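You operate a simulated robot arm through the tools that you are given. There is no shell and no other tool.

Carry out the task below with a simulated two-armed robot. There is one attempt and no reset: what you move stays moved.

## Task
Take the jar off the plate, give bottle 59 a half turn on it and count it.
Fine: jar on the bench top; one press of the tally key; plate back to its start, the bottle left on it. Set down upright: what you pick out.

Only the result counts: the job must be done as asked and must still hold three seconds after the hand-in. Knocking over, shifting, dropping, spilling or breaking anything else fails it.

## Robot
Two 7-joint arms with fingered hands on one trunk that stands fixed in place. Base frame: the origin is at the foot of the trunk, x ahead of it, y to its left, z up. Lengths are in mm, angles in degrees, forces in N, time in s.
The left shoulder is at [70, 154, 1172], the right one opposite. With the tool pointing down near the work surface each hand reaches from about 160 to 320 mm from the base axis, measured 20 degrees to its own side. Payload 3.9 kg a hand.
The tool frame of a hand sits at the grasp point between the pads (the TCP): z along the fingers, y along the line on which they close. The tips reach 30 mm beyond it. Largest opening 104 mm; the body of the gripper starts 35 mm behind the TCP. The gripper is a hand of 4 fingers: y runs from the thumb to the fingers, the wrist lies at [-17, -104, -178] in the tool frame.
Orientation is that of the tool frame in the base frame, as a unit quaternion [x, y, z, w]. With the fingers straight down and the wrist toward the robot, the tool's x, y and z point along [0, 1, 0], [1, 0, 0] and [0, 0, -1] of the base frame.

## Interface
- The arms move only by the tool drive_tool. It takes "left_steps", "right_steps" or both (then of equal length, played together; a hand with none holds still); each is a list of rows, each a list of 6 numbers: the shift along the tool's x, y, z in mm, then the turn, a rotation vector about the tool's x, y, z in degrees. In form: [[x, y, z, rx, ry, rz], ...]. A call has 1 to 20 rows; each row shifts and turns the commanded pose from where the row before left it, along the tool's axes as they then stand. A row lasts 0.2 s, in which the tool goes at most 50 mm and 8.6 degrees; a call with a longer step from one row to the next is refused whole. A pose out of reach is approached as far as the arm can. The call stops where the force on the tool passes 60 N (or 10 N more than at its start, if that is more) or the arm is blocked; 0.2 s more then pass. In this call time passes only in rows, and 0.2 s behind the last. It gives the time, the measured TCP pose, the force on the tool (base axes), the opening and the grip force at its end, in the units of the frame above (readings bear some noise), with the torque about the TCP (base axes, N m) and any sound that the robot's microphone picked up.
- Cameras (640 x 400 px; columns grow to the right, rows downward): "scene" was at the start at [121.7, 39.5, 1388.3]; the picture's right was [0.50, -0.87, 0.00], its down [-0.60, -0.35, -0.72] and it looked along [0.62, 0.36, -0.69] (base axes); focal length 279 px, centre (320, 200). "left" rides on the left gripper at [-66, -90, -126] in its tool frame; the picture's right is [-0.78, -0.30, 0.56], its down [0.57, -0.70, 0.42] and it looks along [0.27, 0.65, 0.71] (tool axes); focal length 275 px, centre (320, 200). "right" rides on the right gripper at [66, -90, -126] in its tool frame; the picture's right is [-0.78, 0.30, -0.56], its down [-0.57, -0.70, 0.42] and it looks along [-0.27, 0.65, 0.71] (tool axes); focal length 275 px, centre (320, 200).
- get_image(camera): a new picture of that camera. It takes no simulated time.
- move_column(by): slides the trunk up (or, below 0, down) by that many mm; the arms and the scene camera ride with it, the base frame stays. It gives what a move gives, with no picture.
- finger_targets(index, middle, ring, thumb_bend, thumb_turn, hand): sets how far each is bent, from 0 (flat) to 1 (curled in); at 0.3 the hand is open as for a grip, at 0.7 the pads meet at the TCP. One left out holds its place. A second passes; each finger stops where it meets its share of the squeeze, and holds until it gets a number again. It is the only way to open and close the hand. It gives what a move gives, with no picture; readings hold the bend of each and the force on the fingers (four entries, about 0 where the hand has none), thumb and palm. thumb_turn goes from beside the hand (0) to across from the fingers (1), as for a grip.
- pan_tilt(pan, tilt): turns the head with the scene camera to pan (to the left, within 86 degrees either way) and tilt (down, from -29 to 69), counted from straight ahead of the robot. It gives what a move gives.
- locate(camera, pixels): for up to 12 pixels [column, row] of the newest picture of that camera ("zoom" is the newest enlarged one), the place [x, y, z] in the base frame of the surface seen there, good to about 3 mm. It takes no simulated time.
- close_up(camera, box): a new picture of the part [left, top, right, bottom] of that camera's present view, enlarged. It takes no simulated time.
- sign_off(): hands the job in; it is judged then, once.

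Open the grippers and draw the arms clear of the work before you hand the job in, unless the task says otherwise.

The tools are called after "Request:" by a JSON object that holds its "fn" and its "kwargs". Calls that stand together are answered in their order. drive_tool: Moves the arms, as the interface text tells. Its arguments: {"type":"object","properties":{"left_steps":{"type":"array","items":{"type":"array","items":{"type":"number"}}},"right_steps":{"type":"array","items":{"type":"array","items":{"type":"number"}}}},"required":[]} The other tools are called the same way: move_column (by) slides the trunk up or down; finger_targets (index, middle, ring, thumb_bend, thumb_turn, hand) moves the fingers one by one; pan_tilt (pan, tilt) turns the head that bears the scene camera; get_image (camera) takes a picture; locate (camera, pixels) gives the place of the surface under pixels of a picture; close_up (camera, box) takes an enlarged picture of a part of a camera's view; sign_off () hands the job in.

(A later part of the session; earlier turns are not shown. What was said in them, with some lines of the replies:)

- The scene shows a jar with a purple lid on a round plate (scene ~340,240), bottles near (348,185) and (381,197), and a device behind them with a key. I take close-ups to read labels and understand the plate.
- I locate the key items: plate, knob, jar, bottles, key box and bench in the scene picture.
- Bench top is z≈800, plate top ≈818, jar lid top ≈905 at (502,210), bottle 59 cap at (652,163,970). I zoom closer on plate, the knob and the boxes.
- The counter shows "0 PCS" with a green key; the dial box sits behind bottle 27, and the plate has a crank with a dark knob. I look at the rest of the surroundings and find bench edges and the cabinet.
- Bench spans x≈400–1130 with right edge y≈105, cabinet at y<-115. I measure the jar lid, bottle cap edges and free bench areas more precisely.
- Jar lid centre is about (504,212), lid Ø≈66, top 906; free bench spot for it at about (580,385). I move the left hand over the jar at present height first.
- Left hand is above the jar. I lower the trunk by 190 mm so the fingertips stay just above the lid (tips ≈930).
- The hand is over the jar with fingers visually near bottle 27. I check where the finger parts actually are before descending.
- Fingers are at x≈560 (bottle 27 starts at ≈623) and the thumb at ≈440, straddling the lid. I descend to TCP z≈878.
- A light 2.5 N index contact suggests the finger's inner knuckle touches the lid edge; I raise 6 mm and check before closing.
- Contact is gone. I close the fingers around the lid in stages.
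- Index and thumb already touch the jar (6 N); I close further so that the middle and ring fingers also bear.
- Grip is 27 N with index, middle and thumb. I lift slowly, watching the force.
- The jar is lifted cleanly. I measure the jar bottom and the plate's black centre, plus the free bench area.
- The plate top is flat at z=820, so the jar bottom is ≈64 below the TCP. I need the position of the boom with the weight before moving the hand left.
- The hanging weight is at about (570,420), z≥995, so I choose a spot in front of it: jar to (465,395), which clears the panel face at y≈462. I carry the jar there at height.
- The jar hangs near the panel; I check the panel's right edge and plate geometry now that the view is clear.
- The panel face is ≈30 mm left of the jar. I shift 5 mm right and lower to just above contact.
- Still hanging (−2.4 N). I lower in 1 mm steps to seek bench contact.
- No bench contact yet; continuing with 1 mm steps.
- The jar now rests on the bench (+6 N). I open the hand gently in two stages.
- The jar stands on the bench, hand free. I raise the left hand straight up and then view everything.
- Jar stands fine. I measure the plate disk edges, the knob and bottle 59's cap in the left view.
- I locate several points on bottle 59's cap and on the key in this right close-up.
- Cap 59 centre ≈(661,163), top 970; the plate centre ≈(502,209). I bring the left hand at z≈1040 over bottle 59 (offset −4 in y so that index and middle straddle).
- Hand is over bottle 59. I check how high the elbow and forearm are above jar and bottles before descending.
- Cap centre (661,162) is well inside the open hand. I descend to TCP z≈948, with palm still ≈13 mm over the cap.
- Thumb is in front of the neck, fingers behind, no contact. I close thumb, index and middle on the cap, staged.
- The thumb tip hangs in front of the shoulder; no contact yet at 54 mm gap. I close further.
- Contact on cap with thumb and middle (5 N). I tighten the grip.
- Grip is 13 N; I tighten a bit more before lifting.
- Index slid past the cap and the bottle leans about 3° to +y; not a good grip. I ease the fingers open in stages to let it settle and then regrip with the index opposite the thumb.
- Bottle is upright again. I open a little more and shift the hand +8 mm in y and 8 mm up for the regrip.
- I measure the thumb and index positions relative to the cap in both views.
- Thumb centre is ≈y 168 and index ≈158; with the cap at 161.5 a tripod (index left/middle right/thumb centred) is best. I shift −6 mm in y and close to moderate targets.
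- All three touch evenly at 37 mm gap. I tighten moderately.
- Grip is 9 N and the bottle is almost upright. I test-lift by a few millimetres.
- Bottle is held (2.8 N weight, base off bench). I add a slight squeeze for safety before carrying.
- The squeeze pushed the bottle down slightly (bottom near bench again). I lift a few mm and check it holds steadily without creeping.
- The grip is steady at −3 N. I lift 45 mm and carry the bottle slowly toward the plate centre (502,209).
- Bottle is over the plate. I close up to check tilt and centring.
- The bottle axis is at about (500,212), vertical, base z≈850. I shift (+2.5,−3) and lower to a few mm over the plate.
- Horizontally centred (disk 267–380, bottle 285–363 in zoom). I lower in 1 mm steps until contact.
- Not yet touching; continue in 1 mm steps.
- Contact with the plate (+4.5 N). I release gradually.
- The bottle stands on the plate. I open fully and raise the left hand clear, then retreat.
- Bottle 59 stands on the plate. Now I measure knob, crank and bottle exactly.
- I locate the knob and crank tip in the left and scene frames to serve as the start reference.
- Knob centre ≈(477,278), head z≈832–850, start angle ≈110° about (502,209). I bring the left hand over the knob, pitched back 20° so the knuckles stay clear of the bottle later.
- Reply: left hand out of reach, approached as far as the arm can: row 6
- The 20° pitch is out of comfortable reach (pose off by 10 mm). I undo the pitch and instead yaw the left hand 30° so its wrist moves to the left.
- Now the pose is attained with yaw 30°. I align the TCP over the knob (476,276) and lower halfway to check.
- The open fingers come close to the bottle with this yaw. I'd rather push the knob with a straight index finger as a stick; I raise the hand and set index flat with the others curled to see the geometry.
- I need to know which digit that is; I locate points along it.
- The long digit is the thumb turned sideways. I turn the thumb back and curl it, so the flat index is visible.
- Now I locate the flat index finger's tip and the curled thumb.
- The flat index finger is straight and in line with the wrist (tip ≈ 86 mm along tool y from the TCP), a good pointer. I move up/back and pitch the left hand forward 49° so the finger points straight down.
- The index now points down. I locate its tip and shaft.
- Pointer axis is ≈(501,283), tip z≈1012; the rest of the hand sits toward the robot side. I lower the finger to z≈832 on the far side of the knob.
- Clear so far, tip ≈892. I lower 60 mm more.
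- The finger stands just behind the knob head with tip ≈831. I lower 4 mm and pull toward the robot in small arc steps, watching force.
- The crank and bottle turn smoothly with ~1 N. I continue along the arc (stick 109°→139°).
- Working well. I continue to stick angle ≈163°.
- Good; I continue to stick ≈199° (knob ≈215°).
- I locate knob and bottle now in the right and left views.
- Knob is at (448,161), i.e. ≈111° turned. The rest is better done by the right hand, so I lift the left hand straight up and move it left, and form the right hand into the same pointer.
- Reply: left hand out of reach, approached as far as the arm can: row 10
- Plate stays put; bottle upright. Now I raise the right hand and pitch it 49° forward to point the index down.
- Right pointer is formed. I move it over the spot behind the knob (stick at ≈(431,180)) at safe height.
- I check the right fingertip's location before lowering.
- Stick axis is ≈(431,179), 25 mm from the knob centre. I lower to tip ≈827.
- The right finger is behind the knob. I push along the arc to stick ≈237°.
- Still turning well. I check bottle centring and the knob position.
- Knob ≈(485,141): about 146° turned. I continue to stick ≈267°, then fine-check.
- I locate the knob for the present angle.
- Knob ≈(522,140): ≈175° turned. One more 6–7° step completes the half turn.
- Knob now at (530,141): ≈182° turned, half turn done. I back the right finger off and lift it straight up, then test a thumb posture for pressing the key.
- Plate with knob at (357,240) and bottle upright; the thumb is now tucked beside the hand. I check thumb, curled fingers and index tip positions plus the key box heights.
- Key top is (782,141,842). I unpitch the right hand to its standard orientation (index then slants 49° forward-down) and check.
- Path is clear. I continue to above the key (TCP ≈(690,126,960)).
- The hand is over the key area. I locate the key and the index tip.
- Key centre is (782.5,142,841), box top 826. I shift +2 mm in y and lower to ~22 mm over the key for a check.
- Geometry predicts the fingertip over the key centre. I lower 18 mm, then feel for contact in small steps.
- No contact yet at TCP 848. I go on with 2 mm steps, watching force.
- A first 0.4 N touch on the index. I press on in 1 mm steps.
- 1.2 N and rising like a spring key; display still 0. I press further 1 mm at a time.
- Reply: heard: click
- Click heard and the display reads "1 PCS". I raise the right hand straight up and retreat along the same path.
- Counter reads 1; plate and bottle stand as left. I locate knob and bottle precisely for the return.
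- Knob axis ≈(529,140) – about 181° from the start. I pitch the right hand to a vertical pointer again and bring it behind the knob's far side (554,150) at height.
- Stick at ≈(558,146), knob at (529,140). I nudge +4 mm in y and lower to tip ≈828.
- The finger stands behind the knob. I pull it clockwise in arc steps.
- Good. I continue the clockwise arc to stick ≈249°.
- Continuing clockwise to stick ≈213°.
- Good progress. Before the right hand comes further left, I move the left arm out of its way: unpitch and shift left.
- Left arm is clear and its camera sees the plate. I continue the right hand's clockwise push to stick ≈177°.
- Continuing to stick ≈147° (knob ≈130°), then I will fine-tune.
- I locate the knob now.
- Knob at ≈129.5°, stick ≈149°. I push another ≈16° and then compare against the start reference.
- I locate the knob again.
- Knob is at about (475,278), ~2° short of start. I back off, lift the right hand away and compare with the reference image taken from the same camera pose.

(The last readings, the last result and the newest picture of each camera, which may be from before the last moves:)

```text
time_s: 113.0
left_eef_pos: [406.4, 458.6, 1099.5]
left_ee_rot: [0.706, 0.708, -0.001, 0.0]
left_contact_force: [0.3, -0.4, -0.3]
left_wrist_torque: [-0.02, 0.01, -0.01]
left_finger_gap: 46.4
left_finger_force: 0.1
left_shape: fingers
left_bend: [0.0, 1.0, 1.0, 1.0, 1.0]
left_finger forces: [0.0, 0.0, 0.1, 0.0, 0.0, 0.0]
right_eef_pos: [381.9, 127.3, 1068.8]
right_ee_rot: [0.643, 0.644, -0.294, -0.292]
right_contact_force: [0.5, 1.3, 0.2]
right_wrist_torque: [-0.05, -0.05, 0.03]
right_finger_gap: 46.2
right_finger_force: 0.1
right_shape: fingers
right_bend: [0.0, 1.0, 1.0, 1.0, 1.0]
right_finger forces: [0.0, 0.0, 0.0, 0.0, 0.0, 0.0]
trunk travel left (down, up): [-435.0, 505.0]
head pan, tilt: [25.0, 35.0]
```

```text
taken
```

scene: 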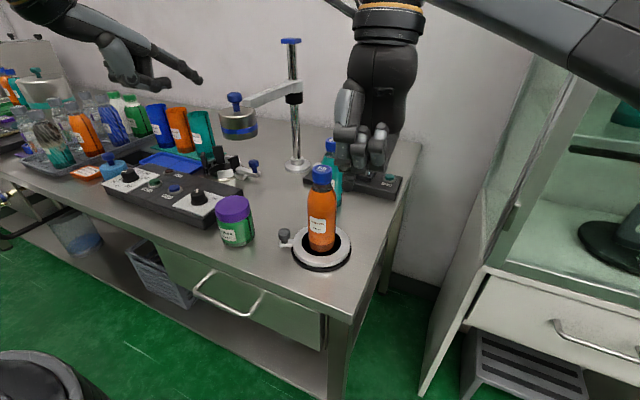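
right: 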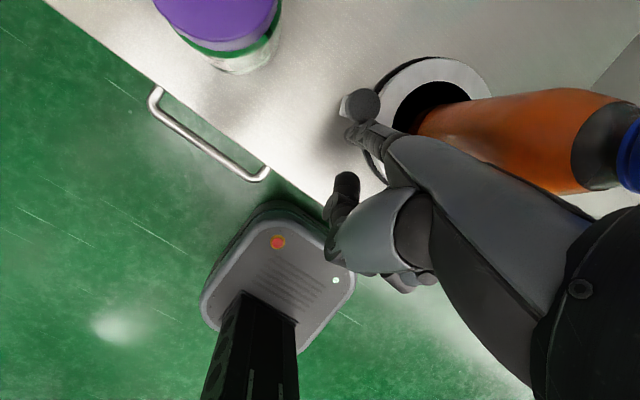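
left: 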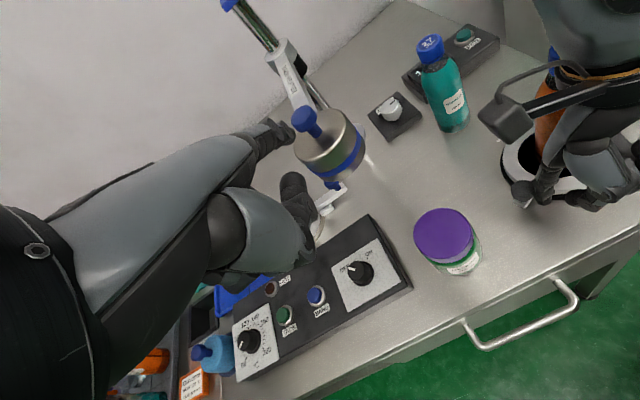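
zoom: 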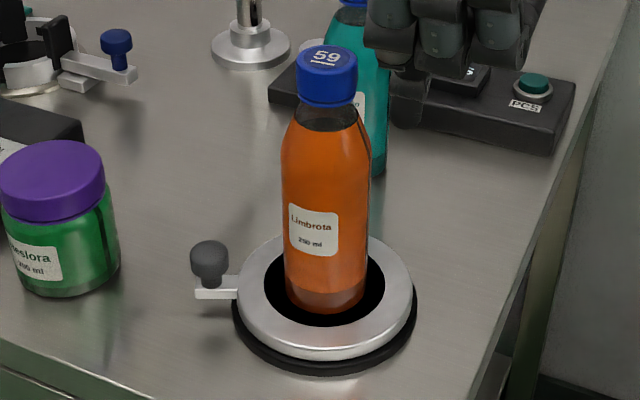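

Compared with the reference (knob at zoom (209,253), bar end row ≈288), the knob is ≈6 px low, i.e. ~4–5° short. I verify by locating the same features.

Request:
{"fn": "locate", "kwargs": {"camera": "zoom", "pixels": [[209, 246], [209, 261], [195, 261], [223, 261], [209, 281], [200, 294], [225, 294], [240, 286]]}}

Request:
{"fn": "close_up", "kwargs": {"camera": "scene", "box": [270, 215, 330, 265]}}

Request:
{"fn": "get_image", "kwargs": {"camera": "left"}}

```text
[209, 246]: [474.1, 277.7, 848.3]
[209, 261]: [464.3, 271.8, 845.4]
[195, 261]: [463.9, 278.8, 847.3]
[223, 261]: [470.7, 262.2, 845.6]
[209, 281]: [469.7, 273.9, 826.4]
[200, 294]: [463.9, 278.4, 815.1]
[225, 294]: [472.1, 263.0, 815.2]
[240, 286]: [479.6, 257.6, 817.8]
```

```text
8.00 times, centred on (300, 240) of scene
```

zoom: 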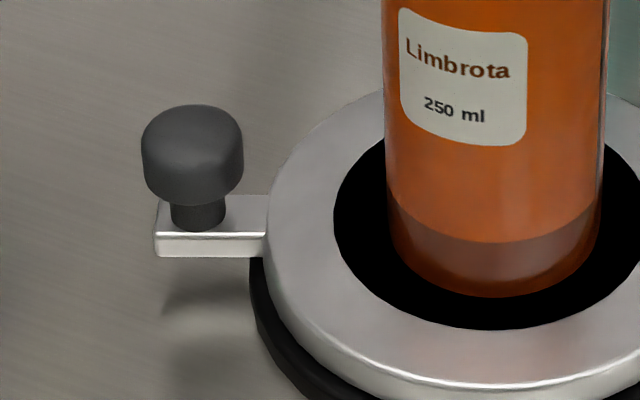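

```text
taken
```

left: 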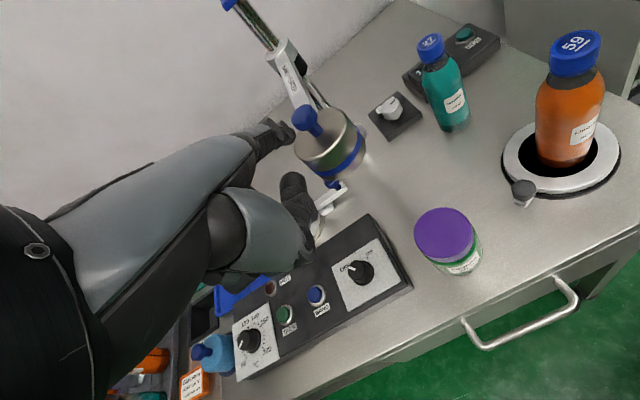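

The knob must go ≈6.5 mm (≈5°) further clockwise. I bring the right finger back to the same place and push the small remainder.

Request:
{"fn": "drive_tool", "kwargs": {"right_steps": [[40, 0, 0, 0, 0, 0], [40, 0, 0, 0, 0, 0], [40, 0, 0, 0, 0, 0], [0, 22.65, 19.68, 0, 0, 0], [0, 22.65, 19.68, 0, 0, 0], [0, 22.65, 19.68, 0, 0, 0], [0, 22.65, 19.68, 0, 0, 0], [0, 22.65, 19.68, 0, 0, 0], [0, 15.1, 13.1, 0, 0, 0], [0, 0, 0, 0, 0, 0]]}}

Request:
{"fn": "close_up", "kwargs": {"camera": "left", "box": [490, 130, 600, 230]}}

```text
time_s: 115.2
left_eef_pos: [406.1, 456.8, 1099.3]
left_ee_rot: [0.707, 0.707, 0.0, 0.0]
left_contact_force: [0.0, 0.5, 0.7]
left_wrist_torque: [0.0, -0.03, -0.01]
left_finger_gap: 46.3
left_finger_force: 0.1
left_shape: fingers
left_bend: [0.0, 1.0, 1.0, 1.0, 1.0]
left_finger forces: [0.1, 0.1, 0.0, 0.0, 0.0, 0.0]
right_eef_pos: [383.0, 247.9, 899.7]
right_ee_rot: [0.643, 0.644, -0.294, -0.293]
right_contact_force: [-1.1, 0.3, 0.0]
right_wrist_torque: [-0.02, -0.02, 0.0]
right_finger_gap: 46.2
right_finger_force: 0.1
right_shape: fingers
right_bend: [0.0, 1.0, 1.0, 1.0, 1.0]
right_finger forces: [0.0, 0.0, 0.1, 0.1, 0.0, 0.0]
trunk travel left (down, up): [-435.0, 505.0]
head pan, tilt: [25.0, 35.0]
```

```text
4.00 times, centred on (545, 180) of left
```

zoom: 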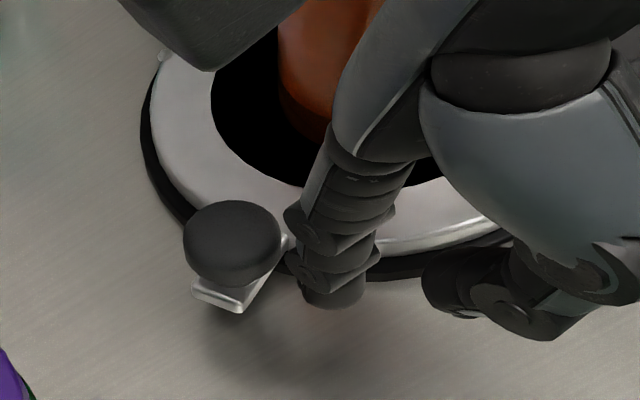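

Finger is in place beside the knob (left zoom knob at (232,242)). I push the remaining few millimetres.

Request:
{"fn": "drive_tool", "kwargs": {"right_steps": [[2.4, 2.0, -2.3, 0, 0, 0], [2.4, 2.0, -2.3, 0, 0, 0], [2.4, 2.0, -2.3, 0, 0, 0], [0, 0, 0, 0, 0, 0]]}}

Request:
{"fn": "close_up", "kwargs": {"camera": "left", "box": [490, 130, 600, 230]}}

Request:
{"fn": "close_up", "kwargs": {"camera": "scene", "box": [260, 150, 380, 280]}}

Request:
{"fn": "get_image", "kwargs": {"camera": "right"}}

```text
time_s: 116.2
left_eef_pos: [406.4, 456.2, 1099.2]
left_ee_rot: [0.708, 0.707, 0.0, 0.0]
left_contact_force: [-0.2, 0.2, 0.6]
left_wrist_torque: [0.0, -0.01, 0.0]
left_finger_gap: 46.1
left_finger_force: 0.1
left_shape: fingers
left_bend: [0.0, 1.0, 1.0, 1.0, 1.0]
left_finger forces: [0.0, 0.0, 0.1, 0.0, 0.0, 0.1]
right_eef_pos: [391.7, 255.2, 899.7]
right_ee_rot: [0.643, 0.644, -0.294, -0.293]
right_contact_force: [-1.9, -1.4, 0.3]
right_wrist_torque: [-0.08, 0.07, -0.05]
right_finger_gap: 45.8
right_finger_force: 0.3
right_shape: fingers
right_bend: [0.0, 1.0, 1.0, 1.0, 1.0]
right_finger forces: [1.4, 0.0, 0.0, 0.0, 0.0, 0.1]
trunk travel left (down, up): [-435.0, 505.0]
head pan, tilt: [25.0, 35.0]
```

```text
4.00 times, centred on (545, 180) of left
```

zoom: 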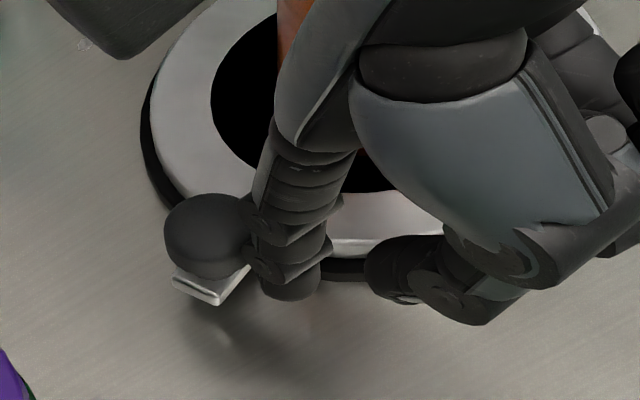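

```text
3.08 times, centred on (320, 215) of scene
```

zoom: 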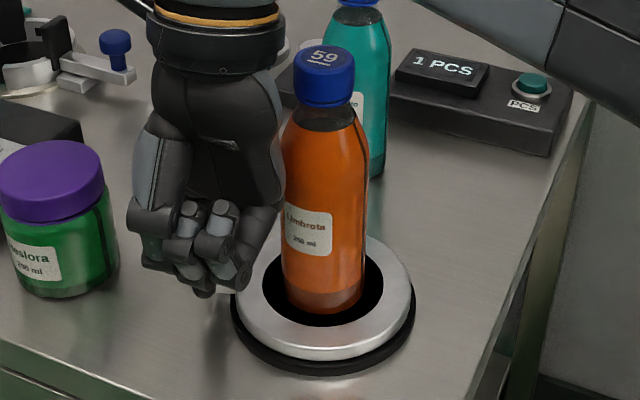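

```text
taken
```

right: 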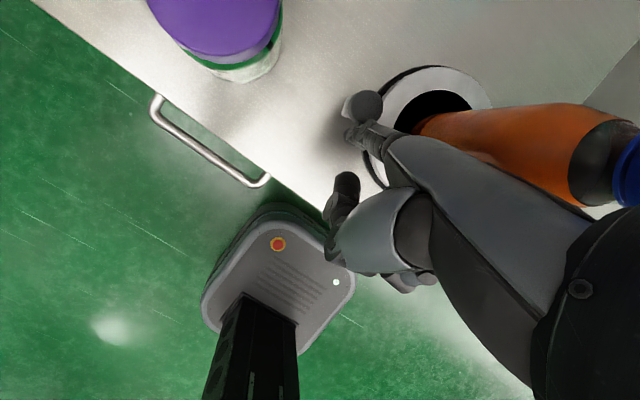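

The knob moved about 6 mm; a slightly higher 2 N push may indicate the start stop. I back off, lift away and compare again.

Request:
{"fn": "drive_tool", "kwargs": {"right_steps": [[-3, -2.6, 3.0, 0, 0, 0], [-2, -1.6, 2.0, 0, 0, 0], [0, -15.1, -13.1, 0, 0, 0], [0, -22.65, -19.68, 0, 0, 0], [0, -22.65, -19.68, 0, 0, 0], [0, -22.65, -19.68, 0, 0, 0], [0, -22.65, -19.68, 0, 0, 0], [0, -22.65, -19.68, 0, 0, 0], [-40, 0, 0, 0, 0, 0], [-40, 0, 0, 0, 0, 0], [-40, 0, 0, 0, 0, 0], [0, 0, 0, 0, 0, 0]]}}

Request:
{"fn": "close_up", "kwargs": {"camera": "scene", "box": [260, 150, 380, 280]}}

Request:
{"fn": "locate", "kwargs": {"camera": "zoom", "pixels": [[209, 240], [209, 255], [195, 255], [223, 255], [209, 275], [200, 288], [225, 288], [240, 280]]}}

Request:
{"fn": "close_up", "kwargs": {"camera": "left", "box": [490, 0, 640, 230]}}

```text
time_s: 118.8
left_eef_pos: [406.6, 457.8, 1097.9]
left_ee_rot: [0.707, 0.707, -0.001, 0.0]
left_contact_force: [0.3, 0.3, 0.4]
left_wrist_torque: [-0.03, -0.01, 0.03]
left_finger_gap: 46.1
left_finger_force: 0.1
left_shape: fingers
left_bend: [0.0, 1.0, 1.0, 1.0, 1.0]
left_finger forces: [0.1, 0.0, 0.0, 0.1, 0.0, 0.0]
right_eef_pos: [386.1, 130.4, 1067.1]
right_ee_rot: [0.643, 0.644, -0.294, -0.292]
right_contact_force: [-0.6, -0.4, -1.0]
right_wrist_torque: [-0.01, 0.02, -0.01]
right_finger_gap: 46.0
right_finger_force: 0.1
right_shape: fingers
right_bend: [0.0, 1.0, 1.0, 1.0, 1.0]
right_finger forces: [0.0, 0.1, 0.1, 0.0, 0.1, 0.1]
trunk travel left (down, up): [-435.0, 505.0]
head pan, tilt: [25.0, 35.0]
```

```text
3.08 times, centred on (320, 215) of scene
```

zoom: 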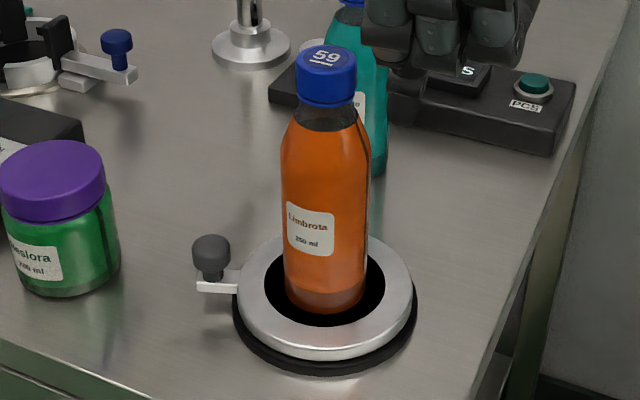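

```text
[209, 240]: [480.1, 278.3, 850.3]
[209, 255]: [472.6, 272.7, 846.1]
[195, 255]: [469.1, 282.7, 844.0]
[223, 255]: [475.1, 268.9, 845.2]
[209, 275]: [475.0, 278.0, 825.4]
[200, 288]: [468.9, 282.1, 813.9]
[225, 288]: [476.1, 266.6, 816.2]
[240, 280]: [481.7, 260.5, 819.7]
```

```text
1.74 times, centred on (565, 115) of left
```

zoom: 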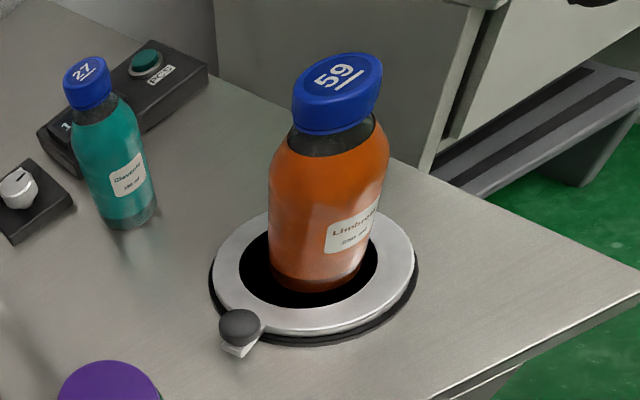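

Knob and bar now coincide with the reference (knob ≈(210,252), bar end ≈288, label position same). I draw the right arm away, unpitch it, and open both hands.

Request:
{"fn": "drive_tool", "kwargs": {"right_steps": [[-40, 0, 0, 0, 0, 0], [-40, 0, 0, 0, 0, 0], [-40, 0, 0, 0, 0, 0], [0, 0, 0, -7, 0, 0], [0, 0, 0, -7, 0, 0], [0, 0, 0, -7, 0, 0], [0, 0, 0, -7, 0, 0], [0, 0, 0, -7, 0, 0], [0, 0, 0, -7, 0, 0], [0, 0, 0, -7, 0, 0], [0, 0, 0, 0, 0, 0]]}}

Request:
{"fn": "finger_targets", "kwargs": {"hand": "right", "index": 0.3, "middle": 0.3, "ring": 0.3, "thumb_bend": 0.3, "thumb_turn": 1.0}}

Request:
{"fn": "finger_targets", "kwargs": {"hand": "left", "index": 0.3, "middle": 0.3, "ring": 0.3, "thumb_bend": 0.3, "thumb_turn": 1.0}}

Request:
{"fn": "get_image", "kwargs": {"camera": "scene"}}

Request:
{"fn": "close_up", "kwargs": {"camera": "scene", "box": [200, 120, 420, 290]}}

```text
time_s: 121.2
left_eef_pos: [406.0, 456.7, 1098.2]
left_ee_rot: [0.707, 0.708, -0.001, 0.0]
left_contact_force: [-0.7, -0.2, -0.9]
left_wrist_torque: [0.05, 0.02, -0.01]
left_finger_gap: 46.4
left_finger_force: 0.1
left_shape: fingers
left_bend: [0.0, 1.0, 1.0, 1.0, 1.0]
left_finger forces: [0.0, 0.0, 0.1, 0.0, 0.0, 0.0]
right_eef_pos: [386.7, 9.6, 1069.2]
right_ee_rot: [0.707, 0.707, 0.001, 0.001]
right_contact_force: [0.1, 0.9, -0.8]
right_wrist_torque: [-0.01, 0.04, 0.03]
right_finger_gap: 46.2
right_finger_force: 0.0
right_shape: fingers
right_bend: [0.0, 1.0, 1.0, 1.0, 1.0]
right_finger forces: [0.0, 0.1, 0.1, 0.0, 0.0, 0.1]
trunk travel left (down, up): [-435.0, 505.0]
head pan, tilt: [25.0, 35.0]
```

```text
time_s: 122.2
left_eef_pos: [405.8, 456.9, 1099.3]
left_ee_rot: [0.707, 0.707, -0.001, 0.0]
left_contact_force: [0.3, -0.5, 0.3]
left_wrist_torque: [0.02, 0.03, -0.01]
left_finger_gap: 46.4
left_finger_force: 0.0
left_shape: fingers
left_bend: [0.0, 1.0, 1.0, 1.0, 1.0]
left_finger forces: [0.0, 0.0, 0.0, 0.1, 0.0, 0.0]
right_eef_pos: [385.5, 9.9, 1068.7]
right_ee_rot: [0.706, 0.708, 0.0, 0.0]
right_contact_force: [0.2, -0.1, -0.2]
right_wrist_torque: [0.01, 0.0, 0.01]
right_finger_gap: 104.2
right_finger_force: 0.2
right_shape: fingers
right_bend: [0.3, 0.3, 0.3, 0.3, 0.97]
right_finger forces: [0.1, 0.0, 0.0, 0.0, 0.0, 0.1]
trunk travel left (down, up): [-435.0, 505.0]
head pan, tilt: [25.0, 35.0]
```

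```text
time_s: 123.2
left_eef_pos: [405.2, 457.5, 1100.1]
left_ee_rot: [0.707, 0.707, 0.001, 0.0]
left_contact_force: [0.5, 0.0, -1.3]
left_wrist_torque: [0.0, 0.01, -0.03]
left_finger_gap: 104.5
left_finger_force: 0.1
left_shape: fingers
left_bend: [0.3, 0.3, 0.3, 0.3, 0.97]
left_finger forces: [0.0, 0.1, 0.0, 0.1, 0.0, 0.0]
right_eef_pos: [385.2, 9.6, 1068.2]
right_ee_rot: [0.707, 0.708, 0.0, -0.001]
right_contact_force: [-0.3, -0.5, -0.6]
right_wrist_torque: [0.0, -0.02, 0.0]
right_finger_gap: 104.2
right_finger_force: 0.1
right_shape: fingers
right_bend: [0.3, 0.3, 0.3, 0.3, 0.97]
right_finger forces: [0.0, 0.1, 0.0, 0.1, 0.0, 0.1]
trunk travel left (down, up): [-435.0, 505.0]
head pan, tilt: [25.0, 35.0]
```

```text
taken
```

scene: 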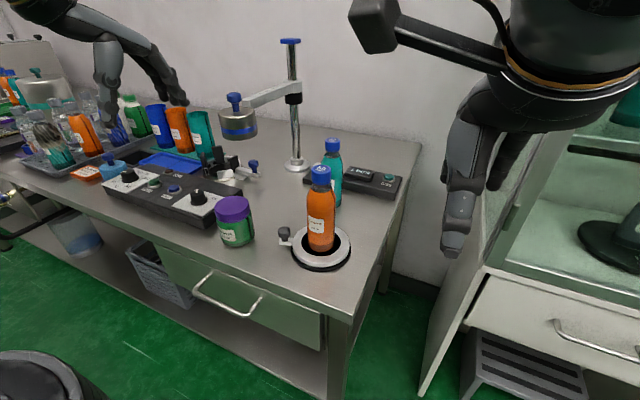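

```text
2.35 times, centred on (310, 205) of scene
```

zoom: 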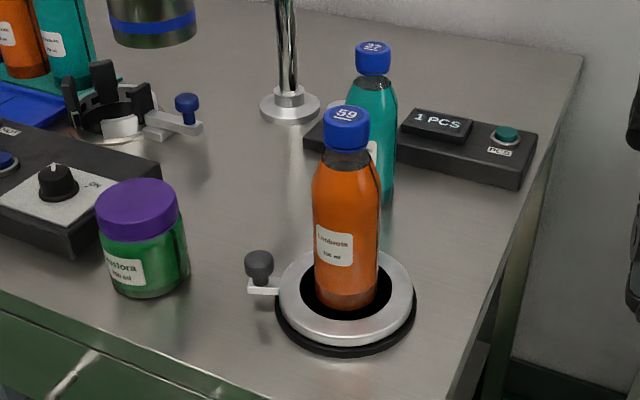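

Jar on the bench, bottle 59 upright on the plate, counter at 1 PCS, hands open. One last exact comparison of the knob with the reference view.

Request:
{"fn": "close_up", "kwargs": {"camera": "scene", "box": [260, 150, 380, 280]}}

Request:
{"fn": "locate", "kwargs": {"camera": "zoom", "pixels": [[209, 240], [209, 255], [195, 255], [223, 255], [209, 275], [200, 288], [225, 288], [240, 280]]}}

```text
3.08 times, centred on (320, 215) of scene
```

zoom: 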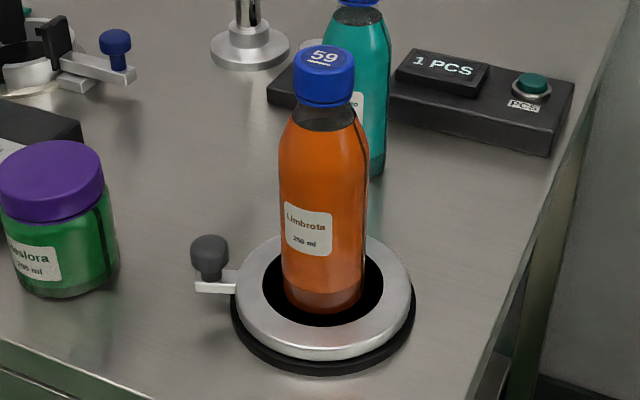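

```text
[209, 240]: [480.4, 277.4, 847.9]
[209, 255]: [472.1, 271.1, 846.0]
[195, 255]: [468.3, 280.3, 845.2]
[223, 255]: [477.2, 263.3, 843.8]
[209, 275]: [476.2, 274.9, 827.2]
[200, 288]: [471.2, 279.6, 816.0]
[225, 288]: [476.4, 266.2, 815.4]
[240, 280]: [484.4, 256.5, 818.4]
```

The knob and bar are within about 1 mm of the start reference, everything stands upright, and both arms are clear. I hand the job in.

Request:
{"fn": "sign_off", "kwargs": {}}

```text
The job is handed in.
```

The job is done and handed in. I don't have the judge's verdict.

- **Jar:** it is off the plate and stands upright on the bench top, at about (465, 390).
- **Half turn:** with bottle 59 standing on it, I turned the plate by its knob. The knob ended about 181° from its start, measured with the cameras to within a few degrees.
- **Count:** one press of the tally key gave one click, and the counter reads "1 PCS". I pressed it at the half-turn position, before turning the plate back.
- **Plate:** it is back at its start. The knob and bar match the first reference picture to about 1 mm. Bottle 59 was left standing on the plate.
- **Everything else:** in the last pictures nothing looked moved or knocked over. Both hands are open and the arms are clear of the work.

My first grip on bottle 59 was poor and the bottle leaned about 3° before I let go. It settled upright again, and I gripped it afresh before lifting it.
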